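You operate a simulated robot arm through the tools that you are given. There is no shell and no other tool. Be economical: measure what you need, move in short steps, check, and stop when the job is done.

You run a simulated two-armed robot. Do the job below in one go: nothing can be reset, and whatever is moved stays where it is left.

Task
Close lane one's flap, carry its tray to the steel stand with both hands and zero the display.
Fine: draw the tray out from under the chute first; set it down beyond the stand's tilting plate; the three dates stay in the tray; the lane stays off, its dial as it is; leave the other lanes as they are.
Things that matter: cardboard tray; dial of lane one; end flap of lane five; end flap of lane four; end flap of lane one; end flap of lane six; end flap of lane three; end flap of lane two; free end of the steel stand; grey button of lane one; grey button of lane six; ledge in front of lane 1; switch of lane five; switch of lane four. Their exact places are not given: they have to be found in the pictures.

Only the result counts: the job must be done as asked and must still hold three seconds after the hand-in. Knocking over, shifting, dropping, spilling or breaking anything else fails it.

Robot
Two 7-joint arms with two-finger parallel grippers on one trunk, on a base that drives. Base frame: it is fixed to the floor where the robot stands at the start and does not move with it; the origin is under the middle of the robot, x ahead of it, y to its left, z up; the surface under the hand at the start is at about z = 760. Lengths are in mm, angles in rad, forces in N, time in s.
The left shoulder is at the start at [50, 209, 1196], the right one opposite. With the tool pointing down near the work surface each hand reaches from about 100 to 880 mm from the robot's upright axis, wherever it stands, measured 20 degrees to its own side. Places, roughly: cardboard tray [1250, 2000, 750]; dial of lane one [700, -100, 1100]; end flap of lane five [1400, 1600, 1000]; end flap of lane four [1200, 1200, 1000]; end flap of lane one [800, 100, 1000]; end flap of lane six [1500, 2000, 1000]; end flap of lane three [1100, 900, 1000]; end flap of lane two [900, 500, 1000]; free end of the steel stand [500, -300, 800]; grey button of lane one [600, -100, 1100]; grey button of lane six [1600, 2200, 1100]; ledge in front of lane 1 [500, 200, 900]; switch of lane five [1400, 1700, 1100]; switch of lane four [1300, 1400, 1100]; switch of lane one [800, 300, 1100]; switch of lane six [1600, 2100, 1100]. Payload 4.4 kg a hand.
The TCP of each hand is the grasp point between the finger pads, 23 mm short of the fingertips. In the tool frame z runs along the fingers and y along their closing line. The gripper opens to 94 mm. The fingers are 38 mm wide and 10 mm thick; the gripper's body (54 by 96 mm) begins 39 mm behind the TCP.
Orientation is that of the tool frame in the base frame, as [roll, pitch, yaw] about the fixed x, y, z axes, in that order (R = Rz(yaw) Ry(pitch) Rx(roll)). With the fingers straight down and closing along the base's y, the tool's x points along the base's -x, its y along +y and its z along -z.

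Tools
- The arms move only by the tool play_rows. It takes "left_plan", "right_plan" or both (then of equal length, played together; a hand with none holds still); each is a list of rows, each an object of numbers (a shift or turn left out is 0, a gripper value left out holds the last): "x", "y", "z": the shift along the base's x, y, z in units of 50 mm (1.0 is 50 mm); "wx", "wy", "wz": the turn, a rotation vector about the base's x, y, z in units of 8 degrees (1.0 is 8 degrees); "gripper": the finger opening in mm, from 0 to 94. In form: [{"x": .., "y": .., "z": .., "wx": .., "wy": .., "wz": .., "gripper": ..}, ...]. A call has 1 to 8 rows; each row shifts and turns the commanded pose from where the row before left it. A call with a number of a shift or a turn outside -1 to 1 is refused whole. A row lasts 0.2 s, in which the tool goes at most 50 mm and 0.15 rad; a call with a longer step from one row to the next is refused whole, and so is a gripper value outside its range. Where a pose cannot be reached the arm comes as near as it can. A force on the tool above 40 N (or 10 N above the force at the start of the call, whichever is more), or a blocked arm, ends the call early, and 0.2 s more pass. The fingers move at their own pace (about 108 mm/s each) and stop on an object; they squeeze with about 34 N. The grip force told is the motor's: it shows also when the fingers shut on nothing. Time passes only in rows, and 0.2 s behind the last, so rows that do not move let the fingers close. The reply holds the time, the measured pose of the TCP, the force on the tool along the base axes, the opening and the grip force, in the units named above and with some noise, with the torque about the TCP (base axes, N m) and any sound that the robot's microphone picked up.
- Cameras (640 x 400 px; columns grow to the right, rows downward): "scene" is now at [165.3, 18.2, 1394.1]; the picture's right is [0.15, -0.99, 0.00], its down [-0.34, -0.05, -0.94] and it looks along [0.93, 0.14, -0.35] (base axes); focal length 214 px, centre (320, 200). "left" rides on the left gripper at [87, -16, -75] in its tool frame; the picture's right is [0.18, 0.98, 0.00], its down [-0.58, 0.11, -0.81] and it looks along [-0.79, 0.15, 0.59] (tool axes); focal length 243 px, centre (320, 200). "right" rides on the right gripper at [86, 16, -75] in its tool frame; the picture's right is [-0.18, 0.98, 0.00], its down [-0.58, -0.11, -0.81] and it looks along [-0.79, -0.15, 0.59] (tool axes); focal length 243 px, centre (320, 200).
- snapshot(camera): a new picture of that camera. No time passes.
- slide_trunk(by): slides the trunk up (or, below 0, down) by that many mm; the arms and the scene camera ride with it, the base frame stays. It gives what a move gives, with no picture.
- roll_base(legs): drives the robot by 1 to 6 legs, each [ahead, left, turn to the left] in mm, mm and rad, along the robot's own axes; the way and the turn of a leg run together, so that a leg with both is an arc; at most 1500 mm and 3.142 rad a leg. The arms and the cameras ride along, it lands a little off, and it stops where it bumps. It gives what a move gives.
- pan_tilt(pan, tilt): turns the head with the scene camera to pan (to the left, within 1.396 rad either way) and tilt (down, from -0.506 to 1.204), counted from straight ahead of the robot. It gives what a move gives.
- probe_pixels(camera, pixels): for up to 12 pixels [column, row] of the newest picture of that camera ("zoom" is the newest enlarged one), the place [x, y, z] in the base frame of the surface seen there, good to about 2 mm, but the place of the scene camera against the robot may be out by one fixed shift of up to 12 mm in any direction. No time passes.
- close_up(camera, box): a new picture of the part [left, top, right, bottom] of that camera's present view, enlarged. No time passes.
- sign_off(): hands the job in; it is judged then, once.

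Go step by step. Measure first, check grasps and placings, and put right what went wrong. The budget is 80 turns and 78 pictures, counting those below and the enlarged ones. Unless the task says otherwise, let go and move clear before handing in, and close with one line.

The tools are called after ">>>" by a JSON object that holds its "api" and its "payload". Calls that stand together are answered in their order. play_rows: Moves the arms, as the interface text tells. Its arguments: {"type":"object","properties":{"left_plan":{"type":"array","items":{"type":"object","properties":{"x":{"type":"number"},"y":{"type":"number"},"z":{"type":"number"},"wx":{"type":"number"},"wy":{"type":"number"},"wz":{"type":"number"},"gripper":{"type":"number"}}}},"right_plan":{"type":"array","items":{"type":"object","properties":{"x":{"type":"number"},"y":{"type":"number"},"z":{"type":"number"},"wx":{"type":"number"},"wy":{"type":"number"},"wz":{"type":"number"},"gripper":{"type":"number"}}}}},"required":[]} The other tools are called the same way: slide_trunk (by) slides the trunk up or down; roll_base (legs) drives the base; pan_tilt (pan, tilt) turns the head that bears the scene camera; snapshot (camera) takes a picture; probe_pixels (camera, pixels) gives the place of the surface under pixels of a picture; close_up (camera, box) takes an enlarged picture of a part of a camera's view; sign_off () hands the job in.

At the start:

```text
clock: 0.0
left_eef_pos: [381.1, 205.6, 1413.0]
left_ee_rot: [-3.141, 0.001, -3.139]
left_force: [0.2, 0.2, 0.5]
left_moment: [-0.02, -0.01, -0.02]
left_opening: 93.9
left_gripper_force: 0.0
right_eef_pos: [475.2, -191.8, 1392.7]
right_ee_rot: [-3.14, 0.0, -3.141]
right_force: [0.1, 0.4, 0.0]
right_moment: [0.02, 0.0, -0.03]
right_opening: 94.0
right_gripper_force: 0.0
trunk travel left (down, up): [-275.0, 288.0]
robot x, y, heading: [-2.4, 3.0, -0.002]
head pan, tilt: [0.154, 0.356]
```

scene: 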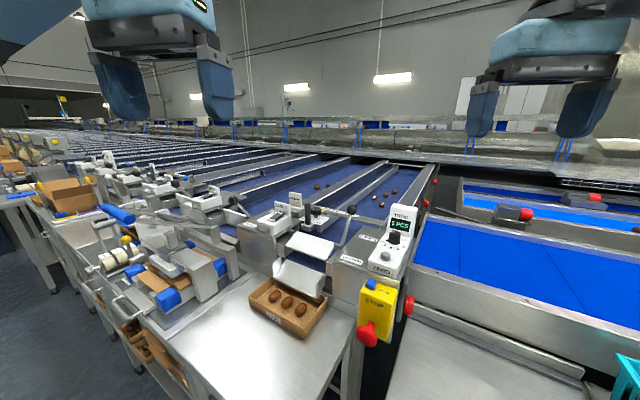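
right: 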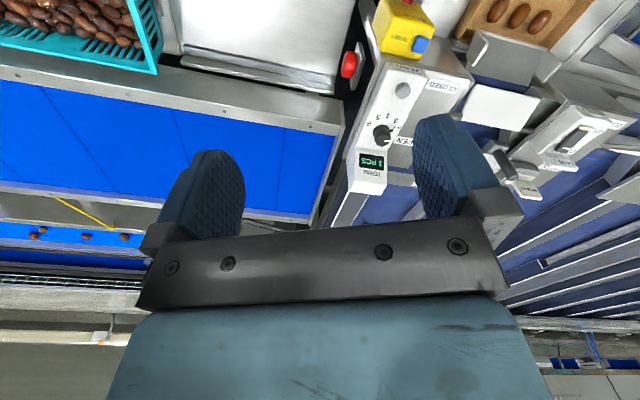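
left: 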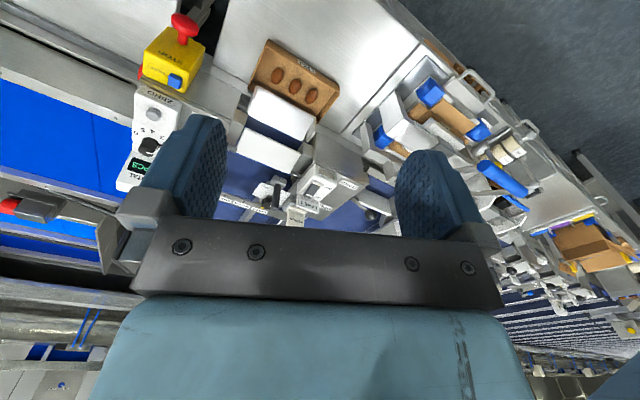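

The scene shows the tray with three dates near (288,305) under the lane-one flap, a counter display at (400,225), and the steel stand to the right. I'll enlarge these to read labels.

>>> {"api": "close_up", "payload": {"camera": "scene", "box": [230, 180, 450, 350]}}

>>> {"api": "pan_tilt", "payload": {"pan": -0.4, "tilt": 0.75}}

>>> {"api": "snapshot", "payload": {"camera": "scene"}}

```text
2.35 times, centred on (340, 265) of scene
```

zoom: 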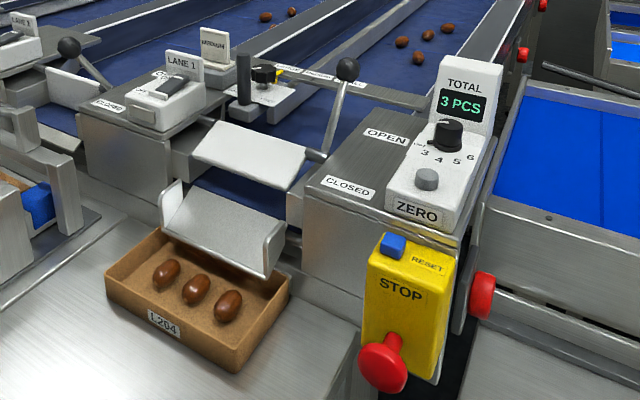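

```text
clock: 1.0
left_eef_pos: [380.5, 205.7, 1413.1]
left_ee_rot: [-3.141, 0.0, 3.14]
left_force: [-0.4, -0.1, 0.5]
left_moment: [-0.01, -0.03, -0.04]
left_opening: 94.1
left_gripper_force: 0.1
right_eef_pos: [473.7, -191.6, 1393.2]
right_ee_rot: [3.14, 0.001, 3.141]
right_force: [-0.3, 0.5, 0.8]
right_moment: [0.01, 0.03, 0.01]
right_opening: 94.1
right_gripper_force: 0.0
trunk travel left (down, up): [-275.0, 288.0]
robot x, y, heading: [1.1, -4.2, 0.001]
head pan, tilt: [-0.4, 0.75]
```

```text
73 pictures are left
```

scene: 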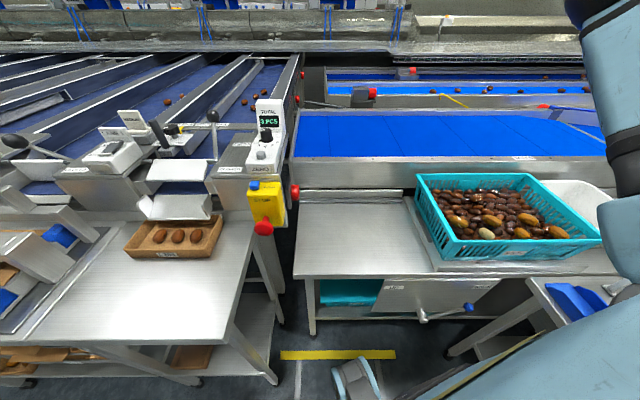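

The stand seems to be the bench at (350,230) with the date crate at (500,225) on it. I'll enlarge both areas and probe.

>>> {"api": "close_up", "payload": {"camera": "scene", "box": [270, 170, 450, 300]}}

>>> {"api": "probe_pixels", "payload": {"camera": "scene", "pixels": [[298, 272], [310, 195], [400, 195], [400, 250], [430, 272], [350, 235], [135, 248], [214, 250], [222, 225], [145, 215], [172, 236], [230, 300]]}}

>>> {"api": "close_up", "payload": {"camera": "scene", "box": [90, 80, 310, 265]}}

>>> {"api": "probe_pixels", "payload": {"camera": "zoom", "pixels": [[350, 110], [370, 190], [220, 190], [300, 245], [260, 310], [170, 265], [370, 312], [495, 205], [503, 170], [515, 120], [470, 225], [500, 380]]}}

```text
3.08 times, centred on (360, 235) of scene
```

zoom: 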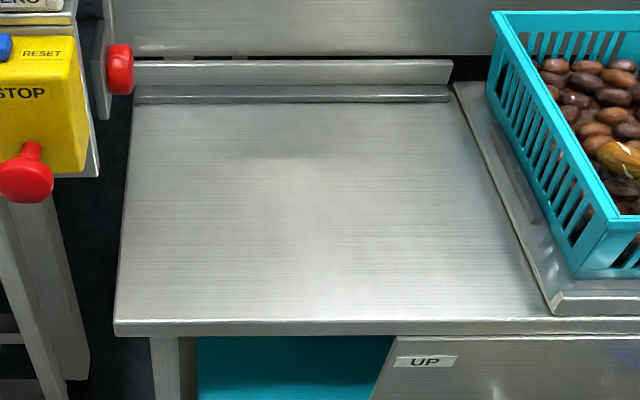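

```text
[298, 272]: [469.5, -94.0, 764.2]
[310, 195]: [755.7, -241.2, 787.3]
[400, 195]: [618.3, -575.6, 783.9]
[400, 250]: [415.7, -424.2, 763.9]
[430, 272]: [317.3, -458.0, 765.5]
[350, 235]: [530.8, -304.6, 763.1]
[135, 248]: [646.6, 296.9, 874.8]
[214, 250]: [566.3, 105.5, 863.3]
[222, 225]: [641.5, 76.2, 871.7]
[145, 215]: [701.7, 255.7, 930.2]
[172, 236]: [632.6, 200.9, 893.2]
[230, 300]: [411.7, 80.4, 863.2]
```

```text
2.16 times, centred on (200, 172) of scene
```

zoom: 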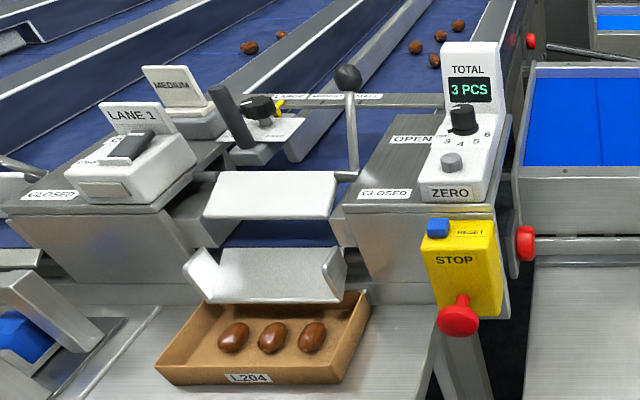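

```text
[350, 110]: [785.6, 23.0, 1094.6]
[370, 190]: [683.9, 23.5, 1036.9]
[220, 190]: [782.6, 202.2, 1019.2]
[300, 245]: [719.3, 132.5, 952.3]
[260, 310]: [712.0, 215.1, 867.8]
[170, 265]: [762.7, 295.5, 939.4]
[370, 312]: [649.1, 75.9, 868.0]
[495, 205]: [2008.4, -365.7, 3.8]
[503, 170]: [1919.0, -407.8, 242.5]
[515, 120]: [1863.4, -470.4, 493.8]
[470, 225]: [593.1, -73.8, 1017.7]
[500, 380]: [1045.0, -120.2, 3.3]
```

Tray sits at the lane mouth on the ledge (z≈863); the lever ball is at zoom (348,78), leaning to the OPEN label. I'll take finer zooms of lever and tray, and look at the right part of the stand.

>>> {"api": "close_up", "payload": {"camera": "scene", "box": [160, 95, 290, 176]}}

>>> {"api": "probe_pixels", "payload": {"camera": "zoom", "pixels": [[261, 90], [262, 105], [262, 140], [266, 195], [252, 255], [345, 275], [420, 170], [510, 165], [510, 270], [500, 330], [25, 250], [110, 210]]}}

>>> {"api": "close_up", "payload": {"camera": "scene", "box": [110, 190, 240, 271]}}

>>> {"api": "probe_pixels", "payload": {"camera": "zoom", "pixels": [[75, 300], [500, 300], [550, 120], [135, 155], [220, 240], [295, 235], [370, 230], [150, 60], [480, 75], [180, 140], [450, 150], [60, 240]]}}

>>> {"api": "pan_tilt", "payload": {"pan": -0.9, "tilt": 0.85}}

>>> {"api": "snapshot", "payload": {"camera": "scene"}}

```text
4.92 times, centred on (225, 136) of scene
```

zoom: 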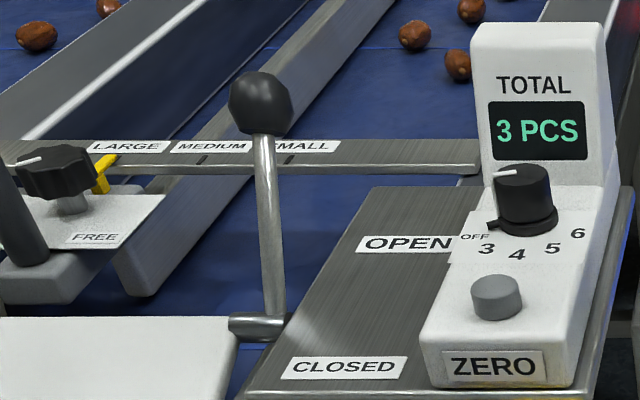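

```text
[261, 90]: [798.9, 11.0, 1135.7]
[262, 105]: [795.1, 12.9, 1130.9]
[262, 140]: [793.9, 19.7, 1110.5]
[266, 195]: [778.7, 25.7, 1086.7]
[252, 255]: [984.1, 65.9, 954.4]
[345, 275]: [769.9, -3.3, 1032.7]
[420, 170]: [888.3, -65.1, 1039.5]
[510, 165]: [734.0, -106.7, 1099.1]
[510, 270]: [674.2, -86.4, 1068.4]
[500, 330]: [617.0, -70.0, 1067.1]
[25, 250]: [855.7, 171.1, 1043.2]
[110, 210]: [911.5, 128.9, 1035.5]
```

```text
4.92 times, centred on (175, 230) of scene
```

zoom: 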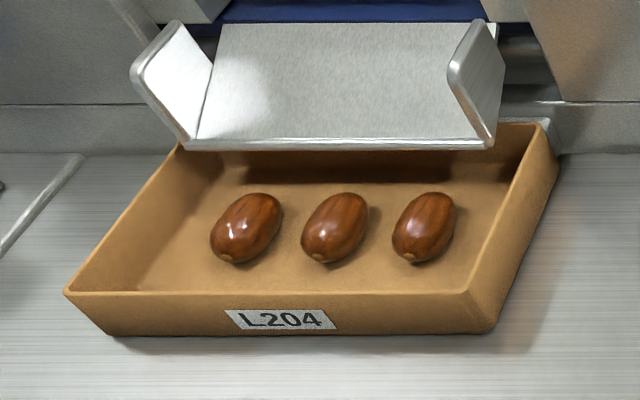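

```text
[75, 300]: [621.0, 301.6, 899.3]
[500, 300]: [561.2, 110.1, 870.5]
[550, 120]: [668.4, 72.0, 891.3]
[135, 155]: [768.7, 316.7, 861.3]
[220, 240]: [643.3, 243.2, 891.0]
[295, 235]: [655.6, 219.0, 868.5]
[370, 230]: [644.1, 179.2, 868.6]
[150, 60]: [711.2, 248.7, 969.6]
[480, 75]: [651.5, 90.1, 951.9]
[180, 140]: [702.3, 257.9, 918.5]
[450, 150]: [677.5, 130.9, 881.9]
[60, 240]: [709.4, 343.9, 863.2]
```

```text
clock: 1.9
left_eef_pos: [381.0, 205.2, 1412.1]
left_ee_rot: [-3.14, -0.001, -3.139]
left_force: [-0.7, -0.7, -0.1]
left_moment: [0.01, 0.01, 0.01]
left_opening: 94.0
left_gripper_force: 0.1
right_eef_pos: [474.7, -192.2, 1392.8]
right_ee_rot: [-3.14, -0.001, -3.141]
right_force: [-0.1, 0.4, -0.6]
right_moment: [0.0, 0.01, 0.0]
right_opening: 93.9
right_gripper_force: 0.0
trunk travel left (down, up): [-275.0, 288.0]
robot x, y, heading: [4.3, -3.2, 0.001]
head pan, tilt: [-0.901, 0.85]
```

```text
68 pictures are left
```

scene: 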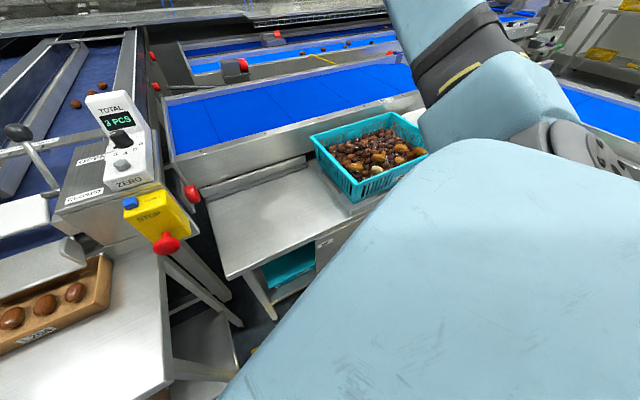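

The stand's free area lies left of the plate carrying the crate (320,195). Now I'll look straight at lane one for the lever, tray and ledge geometry.

>>> {"api": "pan_tilt", "payload": {"pan": 0.1, "tilt": 0.75}}

>>> {"api": "snapshot", "payload": {"camera": "scene"}}

>>> {"api": "close_up", "payload": {"camera": "scene", "box": [220, 80, 420, 205]}}

```text
clock: 3.2
left_eef_pos: [380.9, 205.8, 1413.6]
left_ee_rot: [-3.141, 0.0, 3.141]
left_force: [0.5, -0.9, 0.1]
left_moment: [-0.04, -0.02, 0.0]
left_opening: 93.9
left_gripper_force: 0.1
right_eef_pos: [474.0, -191.5, 1392.8]
right_ee_rot: [3.141, 0.001, 3.141]
right_force: [0.1, -1.4, 0.3]
right_moment: [-0.05, 0.0, 0.0]
right_opening: 94.0
right_gripper_force: 0.0
trunk travel left (down, up): [-275.0, 288.0]
robot x, y, heading: [3.2, 0.7, 0.002]
head pan, tilt: [0.099, 0.75]
```

```text
67 pictures are left
```

scene: 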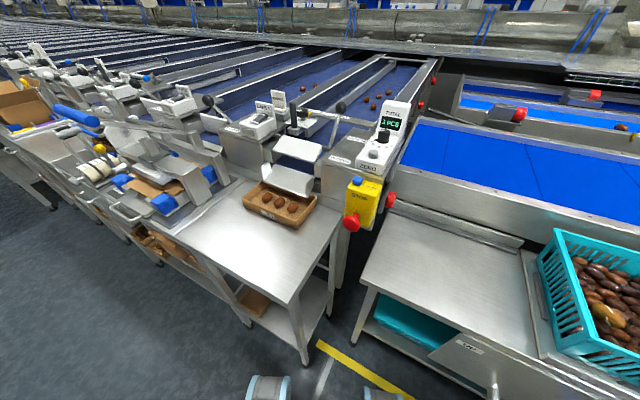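

```text
3.20 times, centred on (320, 142) of scene
```

zoom: 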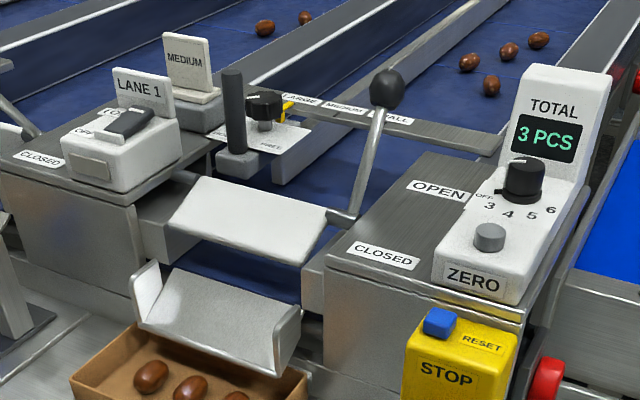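

Clear view now. Probing lever, buttons and tray edges.

>>> {"api": "probe_pixels", "payload": {"camera": "zoom", "pixels": [[388, 80], [388, 100], [375, 140], [362, 190], [355, 210], [342, 217], [180, 215], [300, 255], [325, 210], [490, 230], [525, 170], [410, 255]]}}

>>> {"api": "close_up", "payload": {"camera": "scene", "box": [225, 160, 345, 235]}}

>>> {"api": "probe_pixels", "payload": {"camera": "zoom", "pixels": [[480, 190], [368, 345], [370, 300], [100, 240], [185, 125], [230, 290], [205, 215], [275, 230], [350, 260], [200, 80], [390, 195], [420, 270]]}}

>>> {"api": "probe_pixels", "payload": {"camera": "scene", "pixels": [[297, 298], [335, 230], [185, 240], [245, 265], [365, 282], [398, 208], [515, 245], [520, 330], [470, 300], [440, 260], [530, 255], [480, 344]]}}

```text
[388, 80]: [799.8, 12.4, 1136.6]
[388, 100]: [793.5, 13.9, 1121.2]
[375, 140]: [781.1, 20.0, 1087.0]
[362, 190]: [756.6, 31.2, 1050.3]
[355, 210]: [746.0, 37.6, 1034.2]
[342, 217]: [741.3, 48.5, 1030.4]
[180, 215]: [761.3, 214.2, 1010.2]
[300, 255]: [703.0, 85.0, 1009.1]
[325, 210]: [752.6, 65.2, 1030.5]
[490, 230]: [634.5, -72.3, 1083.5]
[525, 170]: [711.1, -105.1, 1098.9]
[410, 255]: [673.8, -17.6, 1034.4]
```

```text
5.33 times, centred on (285, 198) of scene
```

zoom: 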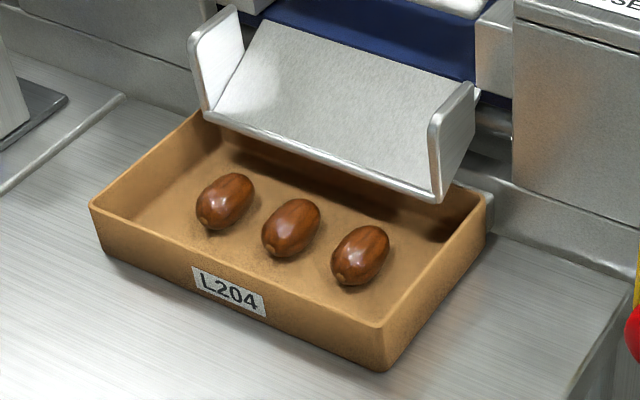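

```text
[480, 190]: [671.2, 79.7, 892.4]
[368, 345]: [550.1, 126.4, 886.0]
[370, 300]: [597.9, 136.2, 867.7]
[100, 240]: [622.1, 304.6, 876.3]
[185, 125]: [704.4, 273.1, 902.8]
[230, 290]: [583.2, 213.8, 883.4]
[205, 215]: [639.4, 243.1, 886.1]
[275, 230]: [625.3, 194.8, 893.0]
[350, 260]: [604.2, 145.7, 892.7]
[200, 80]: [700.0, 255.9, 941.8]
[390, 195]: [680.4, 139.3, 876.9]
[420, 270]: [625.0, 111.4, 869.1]
```

```text
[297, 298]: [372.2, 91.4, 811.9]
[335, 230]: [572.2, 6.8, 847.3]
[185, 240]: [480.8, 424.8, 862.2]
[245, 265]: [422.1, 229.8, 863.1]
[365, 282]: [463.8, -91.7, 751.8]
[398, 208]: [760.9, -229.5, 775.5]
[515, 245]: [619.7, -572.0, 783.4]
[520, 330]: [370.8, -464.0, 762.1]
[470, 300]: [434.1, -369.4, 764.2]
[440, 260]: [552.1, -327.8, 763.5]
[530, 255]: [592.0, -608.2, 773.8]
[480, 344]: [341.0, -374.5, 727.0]
```

Lanes run at about −22° (front of tray: (622,305)→(550,126)); the lever ball centre is ≈(813,13,1122) on a pivot ≈(750,36,1030), leaning to OPEN. I bring the right hand above the ball, turned −22°, and look with its camera.

>>> {"api": "play_rows", "payload": {"right_plan": [{"x": 0.7, "y": 0.5, "z": 0.2, "wz": -0.344}, {"x": 0.8, "y": 0.48, "wz": -0.344}, {"x": 0.8, "y": 0.48, "wz": -0.344}, {"x": 0.8, "y": 0.48, "wz": -0.344}, {"x": 0.8, "y": 0.48, "wz": -0.344}, {"x": 0.8, "y": 0.48, "z": -0.3, "wz": -0.344}, {"x": 0.7, "y": 0.48, "z": -0.4, "wz": -0.344}, {"x": 0.7, "y": 0.48, "z": -0.5, "wz": -0.344}]}}

>>> {"api": "snapshot", "payload": {"camera": "right"}}

>>> {"api": "snapshot", "payload": {"camera": "scene"}}

```text
clock: 5.0
left_eef_pos: [380.9, 204.9, 1412.8]
left_ee_rot: [-3.141, -0.001, -3.14]
left_force: [-0.1, -0.3, 0.2]
left_moment: [-0.02, 0.06, 0.01]
left_opening: 94.1
left_gripper_force: 0.1
right_eef_pos: [762.8, -7.5, 1334.1]
right_ee_rot: [-3.141, 0.001, 2.757]
right_force: [0.1, -0.6, 0.3]
right_moment: [0.08, 0.03, 0.01]
right_opening: 93.7
right_gripper_force: 0.1
right hand out of reach, approached as far as the arm can: row 8
trunk travel left (down, up): [-275.0, 288.0]
robot x, y, heading: [1.8, 0.6, 0.001]
head pan, tilt: [0.099, 0.75]
```

```text
64 pictures are left
```

right: 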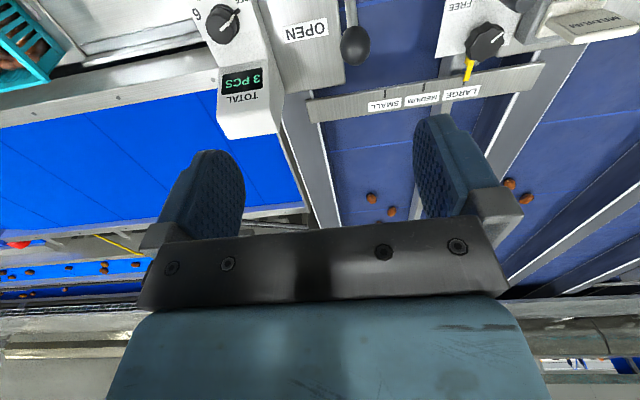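

```text
63 pictures are left
```

scene: 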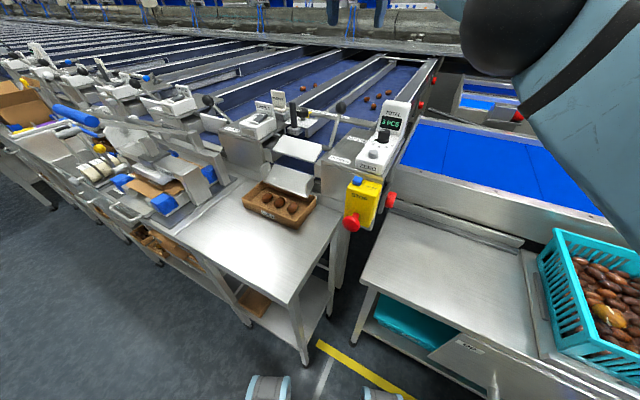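

The ball shows at (357,45) in the right view; reach is limited by height. I measure it with the wrist camera and raise the trunk.

>>> {"api": "probe_pixels", "payload": {"camera": "right", "pixels": [[357, 45], [357, 30], [357, 60], [350, 10], [306, 31], [225, 25], [415, 97], [480, 45]]}}

>>> {"api": "probe_pixels", "payload": {"camera": "scene", "pixels": [[341, 105], [383, 136], [376, 154], [340, 160]]}}

>>> {"api": "slide_trunk", "payload": {"by": 120}}

```text
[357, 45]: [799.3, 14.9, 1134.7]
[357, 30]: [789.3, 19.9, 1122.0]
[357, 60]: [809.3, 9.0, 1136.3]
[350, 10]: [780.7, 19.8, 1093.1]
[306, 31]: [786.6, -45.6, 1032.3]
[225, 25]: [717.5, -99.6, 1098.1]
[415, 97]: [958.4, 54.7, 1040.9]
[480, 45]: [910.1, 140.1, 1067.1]
```

```text
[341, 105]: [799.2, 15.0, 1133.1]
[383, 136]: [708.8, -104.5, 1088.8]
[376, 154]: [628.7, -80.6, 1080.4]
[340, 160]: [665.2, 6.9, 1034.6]
```

```text
clock: 6.5
left_eef_pos: [380.9, 204.7, 1532.0]
left_ee_rot: [-3.141, -0.001, -3.14]
left_force: [0.3, -0.3, -0.3]
left_moment: [-0.01, 0.01, -0.01]
left_opening: 93.9
left_gripper_force: 0.1
right_eef_pos: [760.7, -5.6, 1455.3]
right_ee_rot: [3.14, 0.0, 2.759]
right_force: [0.4, -0.6, -0.6]
right_moment: [-0.02, 0.02, -0.01]
right_opening: 93.9
right_gripper_force: 0.0
trunk travel left (down, up): [-395.0, 168.0]
robot x, y, heading: [0.8, -0.3, -0.002]
head pan, tilt: [0.099, 0.75]
```

Both cameras agree: ball centre ≈(806,13,1118). I descend over it with the gripper open 70 mm.

>>> {"api": "play_rows", "payload": {"right_plan": [{"z": -0.95, "gripper": 70}, {"z": -0.95}, {"z": -0.95}, {"z": -0.95}, {"x": 0.3, "y": 0.13, "z": -0.9}, {"x": 0.3, "y": 0.13, "z": -0.5}, {"x": 0.3, "y": 0.12}, {}]}}

>>> {"api": "snapshot", "payload": {"camera": "right"}}

```text
clock: 8.3
left_eef_pos: [381.9, 204.5, 1532.7]
left_ee_rot: [3.141, 0.0, -3.141]
left_force: [0.1, -0.2, 0.0]
left_moment: [0.04, -0.01, 0.03]
left_opening: 94.0
left_gripper_force: 0.1
right_eef_pos: [806.9, 10.1, 1194.7]
right_ee_rot: [-3.141, -0.002, 2.757]
right_force: [-0.2, -0.2, -0.3]
right_moment: [0.01, -0.01, 0.02]
right_opening: 69.9
right_gripper_force: 0.1
trunk travel left (down, up): [-395.0, 168.0]
robot x, y, heading: [-0.0, 0.2, -0.003]
head pan, tilt: [0.099, 0.75]
```

```text
62 pictures are left
```

right: 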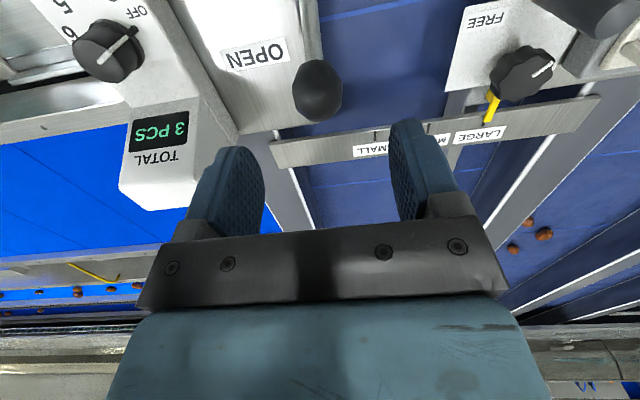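

The ball (318,90) lies centred between the fingers. Down 76 mm and close.

>>> {"api": "play_rows", "payload": {"right_plan": [{"z": -0.76}, {"z": -0.76, "y": 0.04}, {}, {"gripper": 10}, {}, {}]}}

>>> {"api": "snapshot", "payload": {"camera": "right"}}

```text
clock: 9.7
left_eef_pos: [378.9, 202.4, 1532.2]
left_ee_rot: [3.139, 0.002, -3.141]
left_force: [0.3, 0.1, 0.5]
left_moment: [-0.02, 0.0, -0.02]
left_opening: 94.1
left_gripper_force: 0.1
right_eef_pos: [805.4, 10.9, 1120.2]
right_ee_rot: [3.14, 0.0, 2.757]
right_force: [-16.9, -16.5, -7.9]
right_moment: [-0.22, -0.15, -0.19]
right_opening: 33.5
right_gripper_force: 45.1
trunk travel left (down, up): [-395.0, 168.0]
robot x, y, heading: [-0.2, -3.0, 0.0]
head pan, tilt: [0.099, 0.75]
```

```text
61 pictures are left
```

right: 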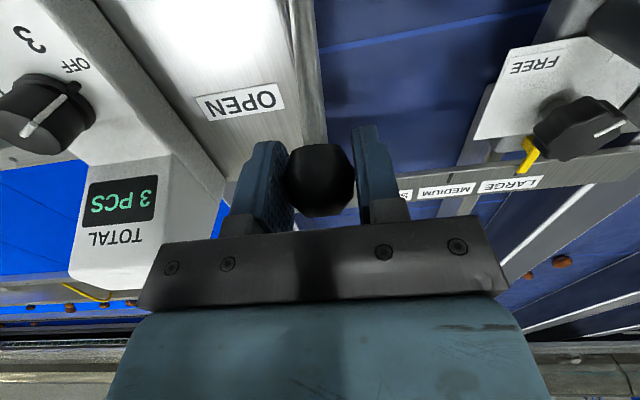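

Ball is held (33.5 mm). I swing it along its arc toward CLOSED, the first part now.

>>> {"api": "play_rows", "payload": {"right_plan": [{"x": -0.302, "y": 0.122, "z": 0.18}, {"x": -0.326, "y": 0.132, "z": 0.122}, {"x": -0.341, "y": 0.138, "z": 0.058}]}}

```text
clock: 10.5
left_eef_pos: [379.5, 199.5, 1534.2]
left_ee_rot: [3.139, 0.001, -3.14]
left_force: [0.7, -1.0, 0.3]
left_moment: [0.04, -0.01, 0.0]
left_opening: 93.9
left_gripper_force: 0.1
right_eef_pos: [757.7, 29.4, 1141.5]
right_ee_rot: [3.139, 0.0, 2.755]
right_force: [-1.4, -26.7, 12.4]
right_moment: [-0.8, -0.66, -0.01]
right_opening: 33.9
right_gripper_force: 45.1
trunk travel left (down, up): [-395.0, 168.0]
robot x, y, heading: [0.7, -0.1, -0.0]
head pan, tilt: [0.099, 0.75]
```

Moving with a sideways load of −27 N, so I shift 4 mm to that side while continuing.

>>> {"api": "play_rows", "payload": {"right_plan": [{"x": -0.03, "y": -0.08}, {"x": -0.347, "y": 0.14, "z": -0.006}, {"x": -0.339, "y": 0.137, "z": -0.07}]}}

```text
clock: 11.3
left_eef_pos: [377.0, 204.4, 1533.8]
left_ee_rot: [3.14, 0.001, -3.141]
left_force: [0.9, -0.2, 0.2]
left_moment: [-0.03, 0.0, -0.01]
left_opening: 94.1
left_gripper_force: 0.0
right_eef_pos: [719.6, 45.3, 1136.7]
right_ee_rot: [3.137, 0.0, 2.759]
right_force: [3.6, -5.5, 25.3]
right_moment: [-0.43, -1.17, 0.03]
right_opening: 33.8
right_gripper_force: 45.3
trunk travel left (down, up): [-395.0, 168.0]
robot x, y, heading: [1.7, 2.3, -0.002]
head pan, tilt: [0.099, 0.75]
```

Upward load 25 N, so the arc is a bit higher than assumed; I continue with less descent.

>>> {"api": "play_rows", "payload": {"right_plan": [{"x": -0.323, "y": 0.125, "z": -0.06}, {"x": -0.297, "y": 0.115, "z": -0.15}]}}

>>> {"api": "snapshot", "payload": {"camera": "scene"}}

```text
clock: 11.9
left_eef_pos: [377.6, 205.7, 1533.1]
left_ee_rot: [-3.141, 0.001, -3.14]
left_force: [-0.7, 0.4, 0.2]
left_moment: [-0.03, 0.0, 0.0]
left_opening: 94.0
left_gripper_force: 0.1
right_eef_pos: [687.3, 58.6, 1123.8]
right_ee_rot: [3.141, -0.001, 2.762]
right_force: [-2.7, 1.0, 11.9]
right_moment: [-0.29, -0.76, 0.43]
right_opening: 33.7
right_gripper_force: 45.4
trunk travel left (down, up): [-395.0, 168.0]
robot x, y, heading: [-1.9, 4.0, 0.0]
head pan, tilt: [0.099, 0.75]
```

```text
60 pictures are left
```

scene: 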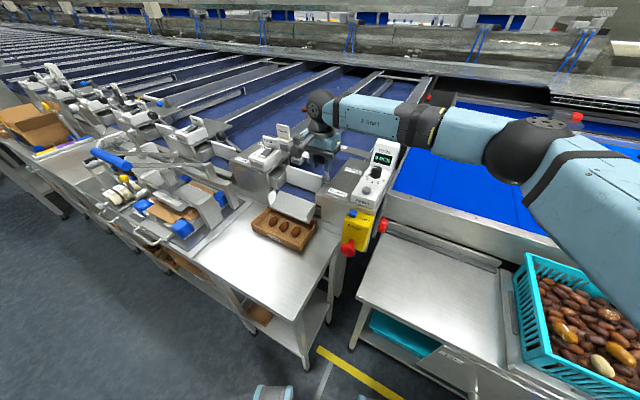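

Lever followed and the flap has swung down; no end stop felt yet. I push further along the arc until it stops.

>>> {"api": "play_rows", "payload": {"right_plan": [{"x": -0.25, "y": 0.1, "z": -0.16}, {"x": -0.22, "y": 0.09, "z": -0.2}, {}]}}

>>> {"api": "close_up", "payload": {"camera": "scene", "box": [220, 110, 410, 230]}}

```text
clock: 12.7
left_eef_pos: [380.6, 205.0, 1531.8]
left_ee_rot: [3.141, 0.001, -3.141]
left_force: [-0.5, 0.4, 0.9]
left_moment: [0.03, 0.01, -0.03]
left_opening: 94.2
left_gripper_force: 0.0
right_eef_pos: [668.5, 66.8, 1109.6]
right_ee_rot: [3.133, 0.004, 2.756]
right_force: [0.2, 2.7, 10.4]
right_moment: [0.08, 0.78, -0.23]
right_opening: 33.7
right_gripper_force: 44.8
trunk travel left (down, up): [-395.0, 168.0]
robot x, y, heading: [3.9, -3.4, 0.0]
head pan, tilt: [0.099, 0.75]
stopped in row 3 (right hand): the force on the tool passed its limit at 41 N (the readings are from after the stop); the commanded pose is now the measured one
```

```text
3.33 times, centred on (315, 170) of scene
```

zoom: 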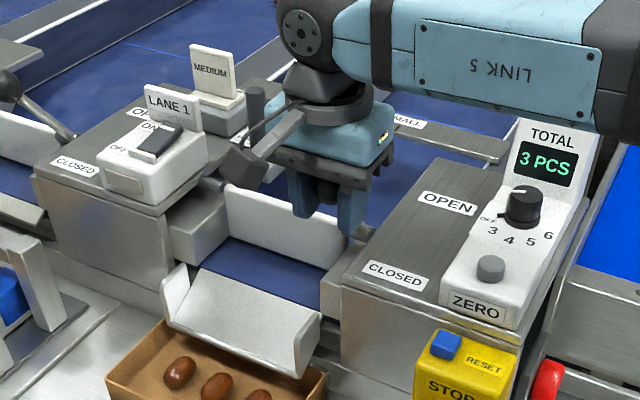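

The end stop was reached (41 N) and the flap hangs across the lane. I release and lift straight up.

>>> {"api": "play_rows", "payload": {"right_plan": [{"gripper": 80}, {}, {}, {"z": 0.8}, {"z": 0.9}, {"z": 0.9}]}}

>>> {"api": "close_up", "payload": {"camera": "scene", "box": [220, 110, 410, 230]}}

>>> {"api": "probe_pixels", "payload": {"camera": "zoom", "pixels": [[490, 262], [490, 275], [350, 205], [475, 300], [280, 240], [25, 160]]}}

```text
clock: 14.1
left_eef_pos: [380.3, 205.8, 1533.5]
left_ee_rot: [-3.141, 0.001, -3.141]
left_force: [-1.0, -0.3, -0.8]
left_moment: [0.04, -0.01, -0.02]
left_opening: 94.2
left_gripper_force: 0.0
right_eef_pos: [668.0, 66.7, 1239.0]
right_ee_rot: [3.134, 0.003, 2.757]
right_force: [-0.7, 0.5, 1.0]
right_moment: [0.02, -0.01, 0.02]
right_opening: 79.9
right_gripper_force: 0.0
trunk travel left (down, up): [-395.0, 168.0]
robot x, y, heading: [-0.5, 2.6, 0.001]
head pan, tilt: [0.099, 0.75]
```

```text
3.33 times, centred on (315, 170) of scene
```

zoom: 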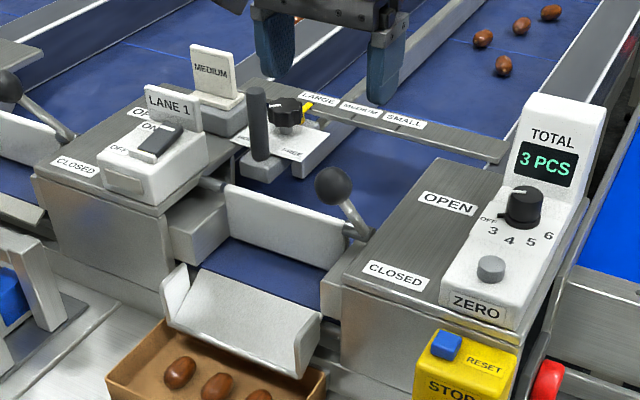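

```text
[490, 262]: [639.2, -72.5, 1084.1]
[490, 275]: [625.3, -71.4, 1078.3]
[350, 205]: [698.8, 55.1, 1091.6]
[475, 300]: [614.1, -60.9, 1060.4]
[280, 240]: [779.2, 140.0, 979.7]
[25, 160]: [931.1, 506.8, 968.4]
```

Flap is closed (its lever looks like lane two's closed one) and display still reads 3 PCS. Now the left hand goes over the tray's left end, turned −22°.

>>> {"api": "play_rows", "payload": {"left_plan": [{"x": 0.45, "y": 0.19, "z": -0.83, "wz": -0.344}, {"x": 0.45, "y": 0.19, "z": -0.83, "wz": -0.344}, {"x": 0.45, "y": 0.19, "z": -0.83, "wz": -0.344}, {"x": 0.45, "y": 0.19, "z": -0.83, "wz": -0.344}, {"x": 0.45, "y": 0.19, "z": -0.83, "wz": -0.344}, {"x": 0.45, "y": 0.19, "z": -0.83, "wz": -0.344}, {"x": 0.45, "y": 0.19, "z": -0.83, "wz": -0.344}, {"x": 0.45, "y": 0.19, "z": -0.83, "wz": -0.344, "gripper": 40}]}}

>>> {"api": "snapshot", "payload": {"camera": "left"}}

```text
clock: 15.9
left_eef_pos: [565.5, 283.4, 1197.5]
left_ee_rot: [-3.141, -0.001, 2.757]
left_force: [0.6, 1.5, 0.7]
left_moment: [0.03, 0.04, 0.0]
left_opening: 40.0
left_gripper_force: 0.0
right_eef_pos: [669.8, 67.0, 1236.8]
right_ee_rot: [3.137, 0.003, 2.755]
right_force: [0.4, 0.8, -0.2]
right_moment: [-0.01, -0.01, 0.0]
right_opening: 80.1
right_gripper_force: 0.0
trunk travel left (down, up): [-395.0, 168.0]
robot x, y, heading: [1.1, -2.6, -0.004]
head pan, tilt: [0.099, 0.75]
```

```text
57 pictures are left
```

left: 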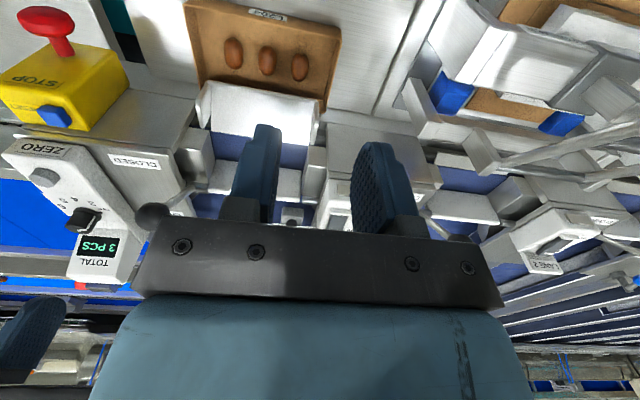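

The tray is at the top of the left view ((185,5)–(340,110)). I probe its rim and the dates, and the nearby chute flanges.

>>> {"api": "close_up", "payload": {"camera": "left", "box": [160, 0, 360, 125]}}

>>> {"api": "probe_pixels", "payload": {"camera": "zoom", "pixels": [[82, 20], [135, 270], [575, 90], [535, 330], [530, 200], [445, 215], [340, 200], [235, 170], [150, 290], [505, 350], [320, 60], [620, 250]]}}

>>> {"api": "probe_pixels", "payload": {"camera": "left", "pixels": [[395, 105], [430, 90], [480, 130], [400, 40], [360, 150]]}}

```text
3.20 times, centred on (260, 62) of left
```

zoom: 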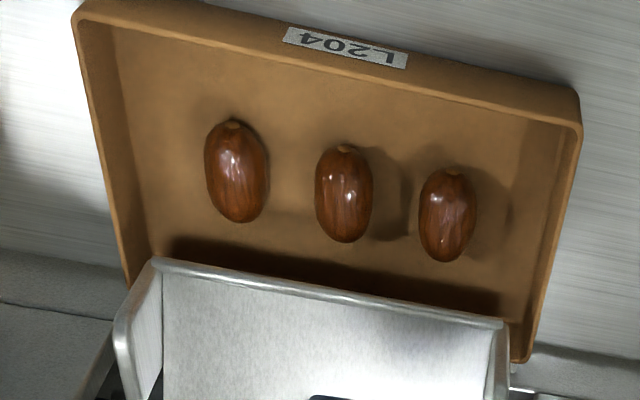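

```text
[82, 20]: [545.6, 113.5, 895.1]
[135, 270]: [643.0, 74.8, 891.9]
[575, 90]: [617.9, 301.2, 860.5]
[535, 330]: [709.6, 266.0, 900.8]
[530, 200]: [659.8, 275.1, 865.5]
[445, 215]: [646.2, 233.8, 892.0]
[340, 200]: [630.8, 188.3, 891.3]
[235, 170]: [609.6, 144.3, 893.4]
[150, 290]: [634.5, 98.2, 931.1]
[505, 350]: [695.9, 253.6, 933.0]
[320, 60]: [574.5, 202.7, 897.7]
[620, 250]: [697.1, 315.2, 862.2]
```

```text
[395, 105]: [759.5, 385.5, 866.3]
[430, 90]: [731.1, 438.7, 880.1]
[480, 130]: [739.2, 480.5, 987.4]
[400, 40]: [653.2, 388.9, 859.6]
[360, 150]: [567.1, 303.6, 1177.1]
```

Left end rim is at about g=513 along the lane-cross axis (x,y≈(644,293) at the front part), rim z≈900; neighbours are 100+ mm away. I lower the left hand to just above it.

>>> {"api": "play_rows", "payload": {"left_plan": [{"x": 0.52, "y": 0.07, "z": -0.75}, {"x": 0.52, "y": 0.07, "z": -0.75}, {"x": 0.52, "y": 0.06, "z": -0.75}, {"z": -0.95}, {"z": -0.95}, {"z": -0.9}, {"z": -0.25}, {}]}}

>>> {"api": "snapshot", "payload": {"camera": "left"}}

>>> {"api": "close_up", "payload": {"camera": "scene", "box": [200, 110, 390, 270]}}

```text
clock: 17.7
left_eef_pos: [640.1, 292.2, 935.9]
left_ee_rot: [-3.141, 0.002, 2.759]
left_force: [0.1, -0.4, 0.0]
left_moment: [-0.02, 0.0, 0.01]
left_opening: 40.0
left_gripper_force: 0.2
right_eef_pos: [669.4, 65.6, 1238.5]
right_ee_rot: [3.134, 0.002, 2.757]
right_force: [0.0, -0.3, 0.1]
right_moment: [0.03, 0.0, 0.03]
right_opening: 80.0
right_gripper_force: 0.1
trunk travel left (down, up): [-395.0, 168.0]
robot x, y, heading: [2.1, 0.7, 0.003]
head pan, tilt: [0.099, 0.75]
```

```text
55 pictures are left
```

left: 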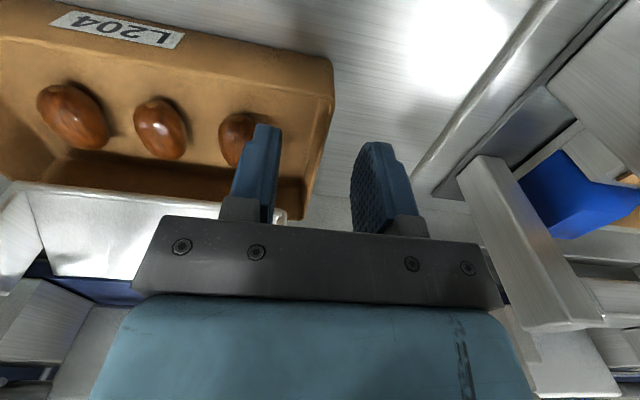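

```text
2.50 times, centred on (295, 190) of scene
```

zoom: 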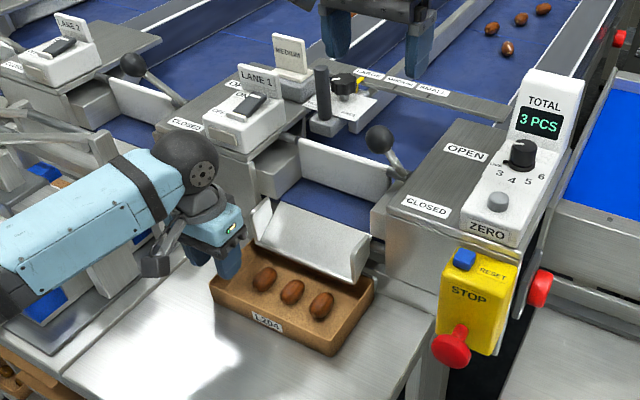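

The left wall rim ((325,130)) runs between the finger tips. Down 42 mm and close.

>>> {"api": "play_rows", "payload": {"left_plan": [{"z": -0.42}, {"z": -0.42}, {}, {"gripper": 0}, {}, {}]}}

>>> {"api": "snapshot", "payload": {"camera": "left"}}

```text
clock: 19.1
left_eef_pos: [638.2, 291.5, 894.3]
left_ee_rot: [-3.142, 0.0, 2.757]
left_force: [0.3, 0.4, 0.3]
left_moment: [-0.03, -0.03, -0.02]
left_opening: 2.1
left_gripper_force: 34.2
right_eef_pos: [669.8, 65.6, 1238.0]
right_ee_rot: [3.134, 0.003, 2.757]
right_force: [-0.3, 0.1, 0.4]
right_moment: [0.01, 0.02, 0.0]
right_opening: 80.0
right_gripper_force: 0.1
trunk travel left (down, up): [-395.0, 168.0]
robot x, y, heading: [1.0, 3.0, -0.001]
head pan, tilt: [0.099, 0.75]
```

```text
53 pictures are left
```

left: 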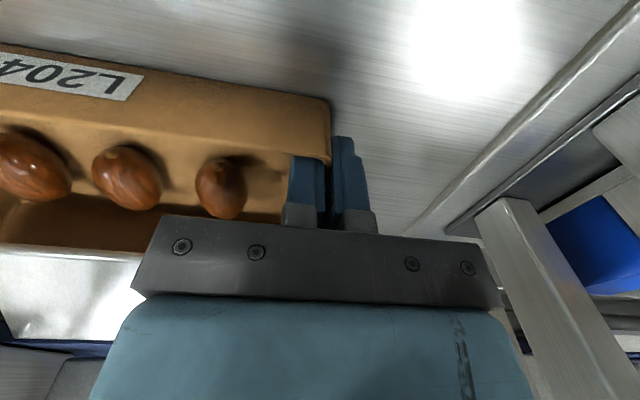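

Held at 2.1 mm wall. I draw the tray straight out along the lane by 150 mm, slowly.

>>> {"api": "play_rows", "payload": {"left_plan": [{"x": -0.2, "y": 0.081}, {"x": -0.371, "y": 0.15}, {"x": -0.371, "y": 0.15}, {"x": -0.371, "y": 0.15}, {"x": -0.371, "y": 0.15}, {"x": -0.371, "y": 0.15}, {"x": -0.371, "y": 0.15}, {"x": -0.3, "y": 0.121}]}}

>>> {"api": "close_up", "payload": {"camera": "scene", "box": [180, 130, 380, 300]}}

```text
clock: 20.9
left_eef_pos: [502.3, 347.4, 894.0]
left_ee_rot: [3.141, 0.0, 2.759]
left_force: [0.0, -1.0, 0.4]
left_moment: [0.04, 0.02, 0.0]
left_opening: 2.0
left_gripper_force: 34.1
right_eef_pos: [668.3, 65.3, 1238.1]
right_ee_rot: [3.137, 0.003, 2.755]
right_force: [0.4, -0.4, 0.7]
right_moment: [-0.01, 0.0, -0.02]
right_opening: 79.9
right_gripper_force: 0.0
trunk travel left (down, up): [-395.0, 168.0]
robot x, y, heading: [1.0, 0.6, 0.001]
head pan, tilt: [0.099, 0.75]
```

```text
2.35 times, centred on (280, 215) of scene
```

zoom: 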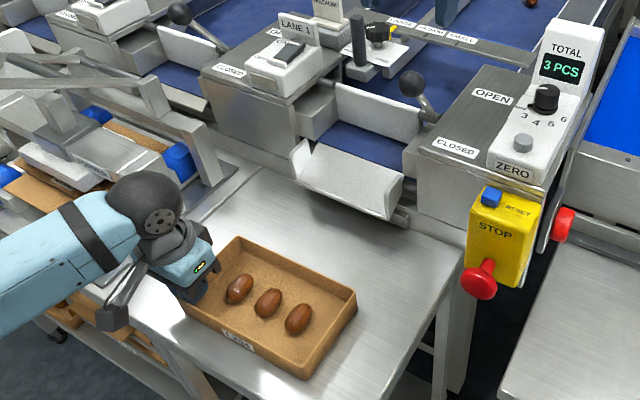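

The tray is clear of the chute, dates inside. I shift the left grip to mid-wall and bring the right hand to the right end wall, opening small.

>>> {"api": "play_rows", "payload": {"left_plan": [{"gripper": 24}, {}, {}, {"x": 0.3, "y": -0.12}, {"x": 0.3, "y": -0.12}, {"x": 0.29, "y": -0.12}, {}, {}], "right_plan": [{"x": -0.9, "y": 0.35}, {"x": -0.9, "y": 0.35}, {"x": -0.9, "y": 0.35}, {"x": -0.9, "y": 0.35}, {"x": -0.34, "y": 0.16, "z": -0.85, "gripper": 40}, {"z": -0.95}, {"z": -0.95}, {"z": -0.95}]}}

>>> {"api": "snapshot", "payload": {"camera": "right"}}

>>> {"api": "snapshot", "payload": {"camera": "left"}}

```text
clock: 22.7
left_eef_pos: [547.0, 329.5, 892.8]
left_ee_rot: [3.141, 0.001, 2.762]
left_force: [0.8, -0.6, -0.6]
left_moment: [-0.01, 0.07, 0.0]
left_opening: 23.8
left_gripper_force: 0.1
right_eef_pos: [473.1, 143.3, 1052.0]
right_ee_rot: [3.134, 0.003, 2.756]
right_force: [-1.5, -0.5, -0.7]
right_moment: [-0.02, 0.01, 0.01]
right_opening: 40.0
right_gripper_force: 0.1
trunk travel left (down, up): [-395.0, 168.0]
robot x, y, heading: [2.2, -1.0, -0.0]
head pan, tilt: [0.099, 0.75]
```

```text
51 pictures are left
```

right: 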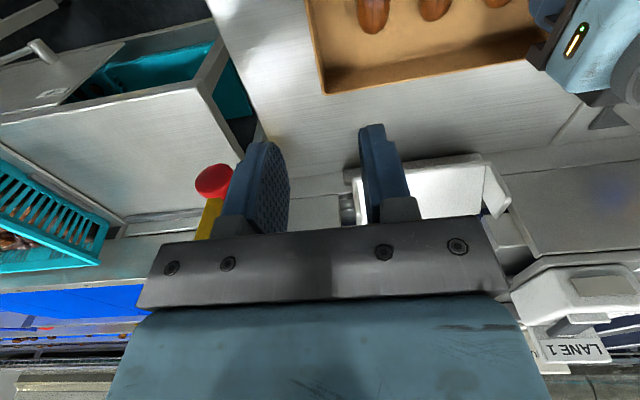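

```text
50 pictures are left
```

left: 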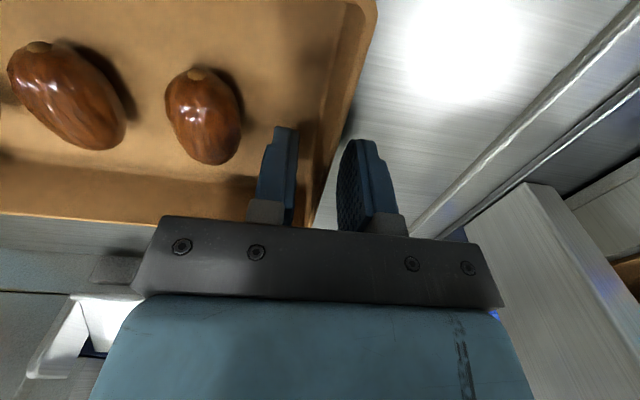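

>>> {"api": "probe_pixels", "payload": {"camera": "right", "pixels": [[305, 10], [322, 92], [316, 60], [372, 15]]}}

>>> {"api": "probe_pixels", "payload": {"camera": "left", "pixels": [[357, 60], [340, 120], [318, 200], [205, 125]]}}

```text
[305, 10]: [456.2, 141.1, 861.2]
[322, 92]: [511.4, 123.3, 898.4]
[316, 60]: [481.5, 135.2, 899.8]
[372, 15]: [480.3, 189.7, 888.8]
```

```text
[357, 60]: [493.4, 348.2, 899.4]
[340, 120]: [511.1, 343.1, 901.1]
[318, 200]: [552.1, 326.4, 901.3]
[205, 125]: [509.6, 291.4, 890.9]
```

Right rim is at g≈306 and the right hand at 310; I correct 3.5 mm, go down 159 mm, then close both.

>>> {"api": "play_rows", "payload": {"right_plan": [{"x": -0.03, "y": -0.07, "z": -0.9}, {"z": -0.9}, {"z": -0.6}, {"z": -0.4}, {"z": -0.38}, {}]}}

>>> {"api": "snapshot", "payload": {"camera": "right"}}

```text
clock: 24.1
left_eef_pos: [547.3, 329.4, 893.5]
left_ee_rot: [3.14, 0.0, 2.76]
left_force: [0.1, -0.1, -0.3]
left_moment: [-0.01, 0.0, 0.01]
left_opening: 24.1
left_gripper_force: 0.1
right_eef_pos: [471.3, 141.0, 893.1]
right_ee_rot: [3.135, 0.005, 2.756]
right_force: [-0.1, 0.2, -0.6]
right_moment: [0.01, -0.01, -0.01]
right_opening: 40.2
right_gripper_force: 0.1
trunk travel left (down, up): [-395.0, 168.0]
robot x, y, heading: [1.7, -0.9, -0.002]
head pan, tilt: [0.099, 0.75]
```

```text
49 pictures are left
```

right: 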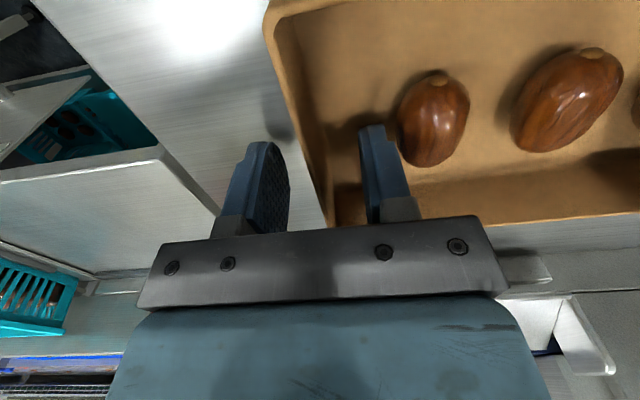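

Both walls sit between open fingers. I close both grips, and probe the stop box, its side button and the stand to plan the carry.

>>> {"api": "play_rows", "payload": {"left_plan": [{"gripper": 0}, {}, {}], "right_plan": [{"gripper": 0}, {}, {}]}}

>>> {"api": "snapshot", "payload": {"camera": "scene"}}

>>> {"api": "close_up", "payload": {"camera": "scene", "box": [320, 150, 640, 350]}}

```text
clock: 24.9
left_eef_pos: [548.1, 329.1, 894.1]
left_ee_rot: [3.141, -0.001, 2.76]
left_force: [1.7, 2.5, 0.1]
left_moment: [0.04, 0.01, -0.03]
left_opening: 2.3
left_gripper_force: 34.5
right_eef_pos: [470.9, 140.2, 893.2]
right_ee_rot: [3.136, 0.003, 2.758]
right_force: [-1.7, -1.3, -0.3]
right_moment: [-0.17, 0.04, 0.24]
right_opening: 2.1
right_gripper_force: 33.8
trunk travel left (down, up): [-395.0, 168.0]
robot x, y, heading: [-0.4, 1.4, 0.001]
head pan, tilt: [0.099, 0.75]
```

```text
48 pictures are left
```

scene: 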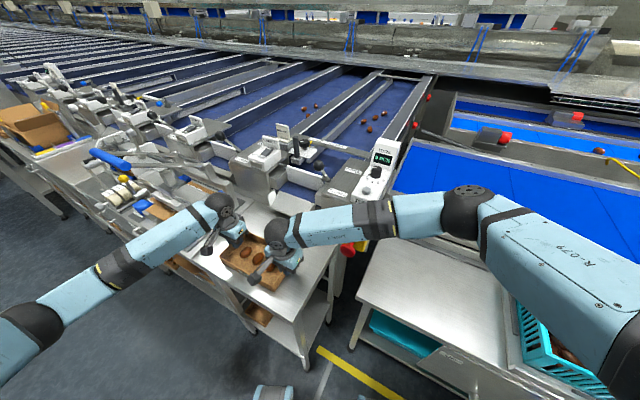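

```text
2.00 times, centred on (480, 250) of scene
```

zoom: 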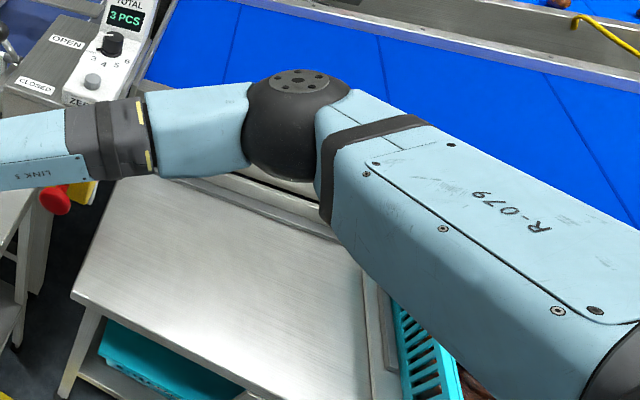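

The right elbow is out over the stand; I check its height against the crate, and the stop box positions.

>>> {"api": "probe_pixels", "payload": {"camera": "zoom", "pixels": [[295, 85], [290, 160], [440, 270], [365, 285], [400, 310], [55, 200], [80, 190], [180, 100], [362, 340], [90, 300], [300, 220], [270, 180]]}}

>>> {"api": "probe_pixels", "payload": {"camera": "scene", "pixels": [[362, 243], [346, 248], [500, 365], [520, 340], [560, 360], [265, 390]]}}

```text
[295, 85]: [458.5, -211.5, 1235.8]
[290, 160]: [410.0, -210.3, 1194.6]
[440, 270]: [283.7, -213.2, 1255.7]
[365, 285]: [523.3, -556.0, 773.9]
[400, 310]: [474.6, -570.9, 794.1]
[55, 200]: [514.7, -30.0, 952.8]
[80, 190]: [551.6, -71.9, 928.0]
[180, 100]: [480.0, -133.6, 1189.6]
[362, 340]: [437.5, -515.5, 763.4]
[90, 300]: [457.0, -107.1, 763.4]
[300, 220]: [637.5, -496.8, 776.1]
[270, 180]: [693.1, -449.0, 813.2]
```

```text
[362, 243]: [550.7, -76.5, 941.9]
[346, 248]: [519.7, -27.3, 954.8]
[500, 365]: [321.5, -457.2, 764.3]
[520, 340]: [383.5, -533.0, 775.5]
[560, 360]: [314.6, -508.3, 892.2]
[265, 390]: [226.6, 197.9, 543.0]
```

Elbow is ~1200 high, well clear of the crate; the stop knob sits at (515,−29,953), the plate's edge at about g=−317, so the free end's middle is g≈−110. Both hands lift the tray 100 mm.

>>> {"api": "play_rows", "payload": {"left_plan": [{"z": 0.15}, {"z": 0.35}, {"z": 0.5}, {"z": 0.5}, {"z": 0.4}, {"z": 0.1}], "right_plan": [{"z": 0.15}, {"z": 0.35}, {"z": 0.5}, {"z": 0.5}, {"z": 0.4}, {"z": 0.1}]}}

>>> {"api": "close_up", "payload": {"camera": "scene", "box": [180, 150, 400, 320]}}

```text
clock: 26.3
left_eef_pos: [547.0, 328.3, 994.9]
left_ee_rot: [3.139, 0.001, 2.76]
left_force: [16.4, 22.0, 0.5]
left_moment: [-0.05, -0.26, 0.46]
left_opening: 2.2
left_gripper_force: 33.9
right_eef_pos: [469.1, 140.4, 994.4]
right_ee_rot: [3.135, 0.004, 2.756]
right_force: [-15.8, -21.5, -3.0]
right_moment: [-0.32, 0.39, 0.88]
right_opening: 2.2
right_gripper_force: 34.2
trunk travel left (down, up): [-395.0, 168.0]
robot x, y, heading: [1.4, -2.3, 0.003]
head pan, tilt: [0.099, 0.75]
```

```text
2.35 times, centred on (290, 235) of scene
```

zoom: 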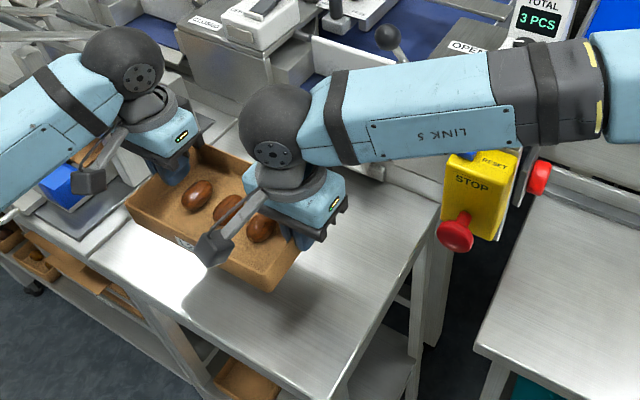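

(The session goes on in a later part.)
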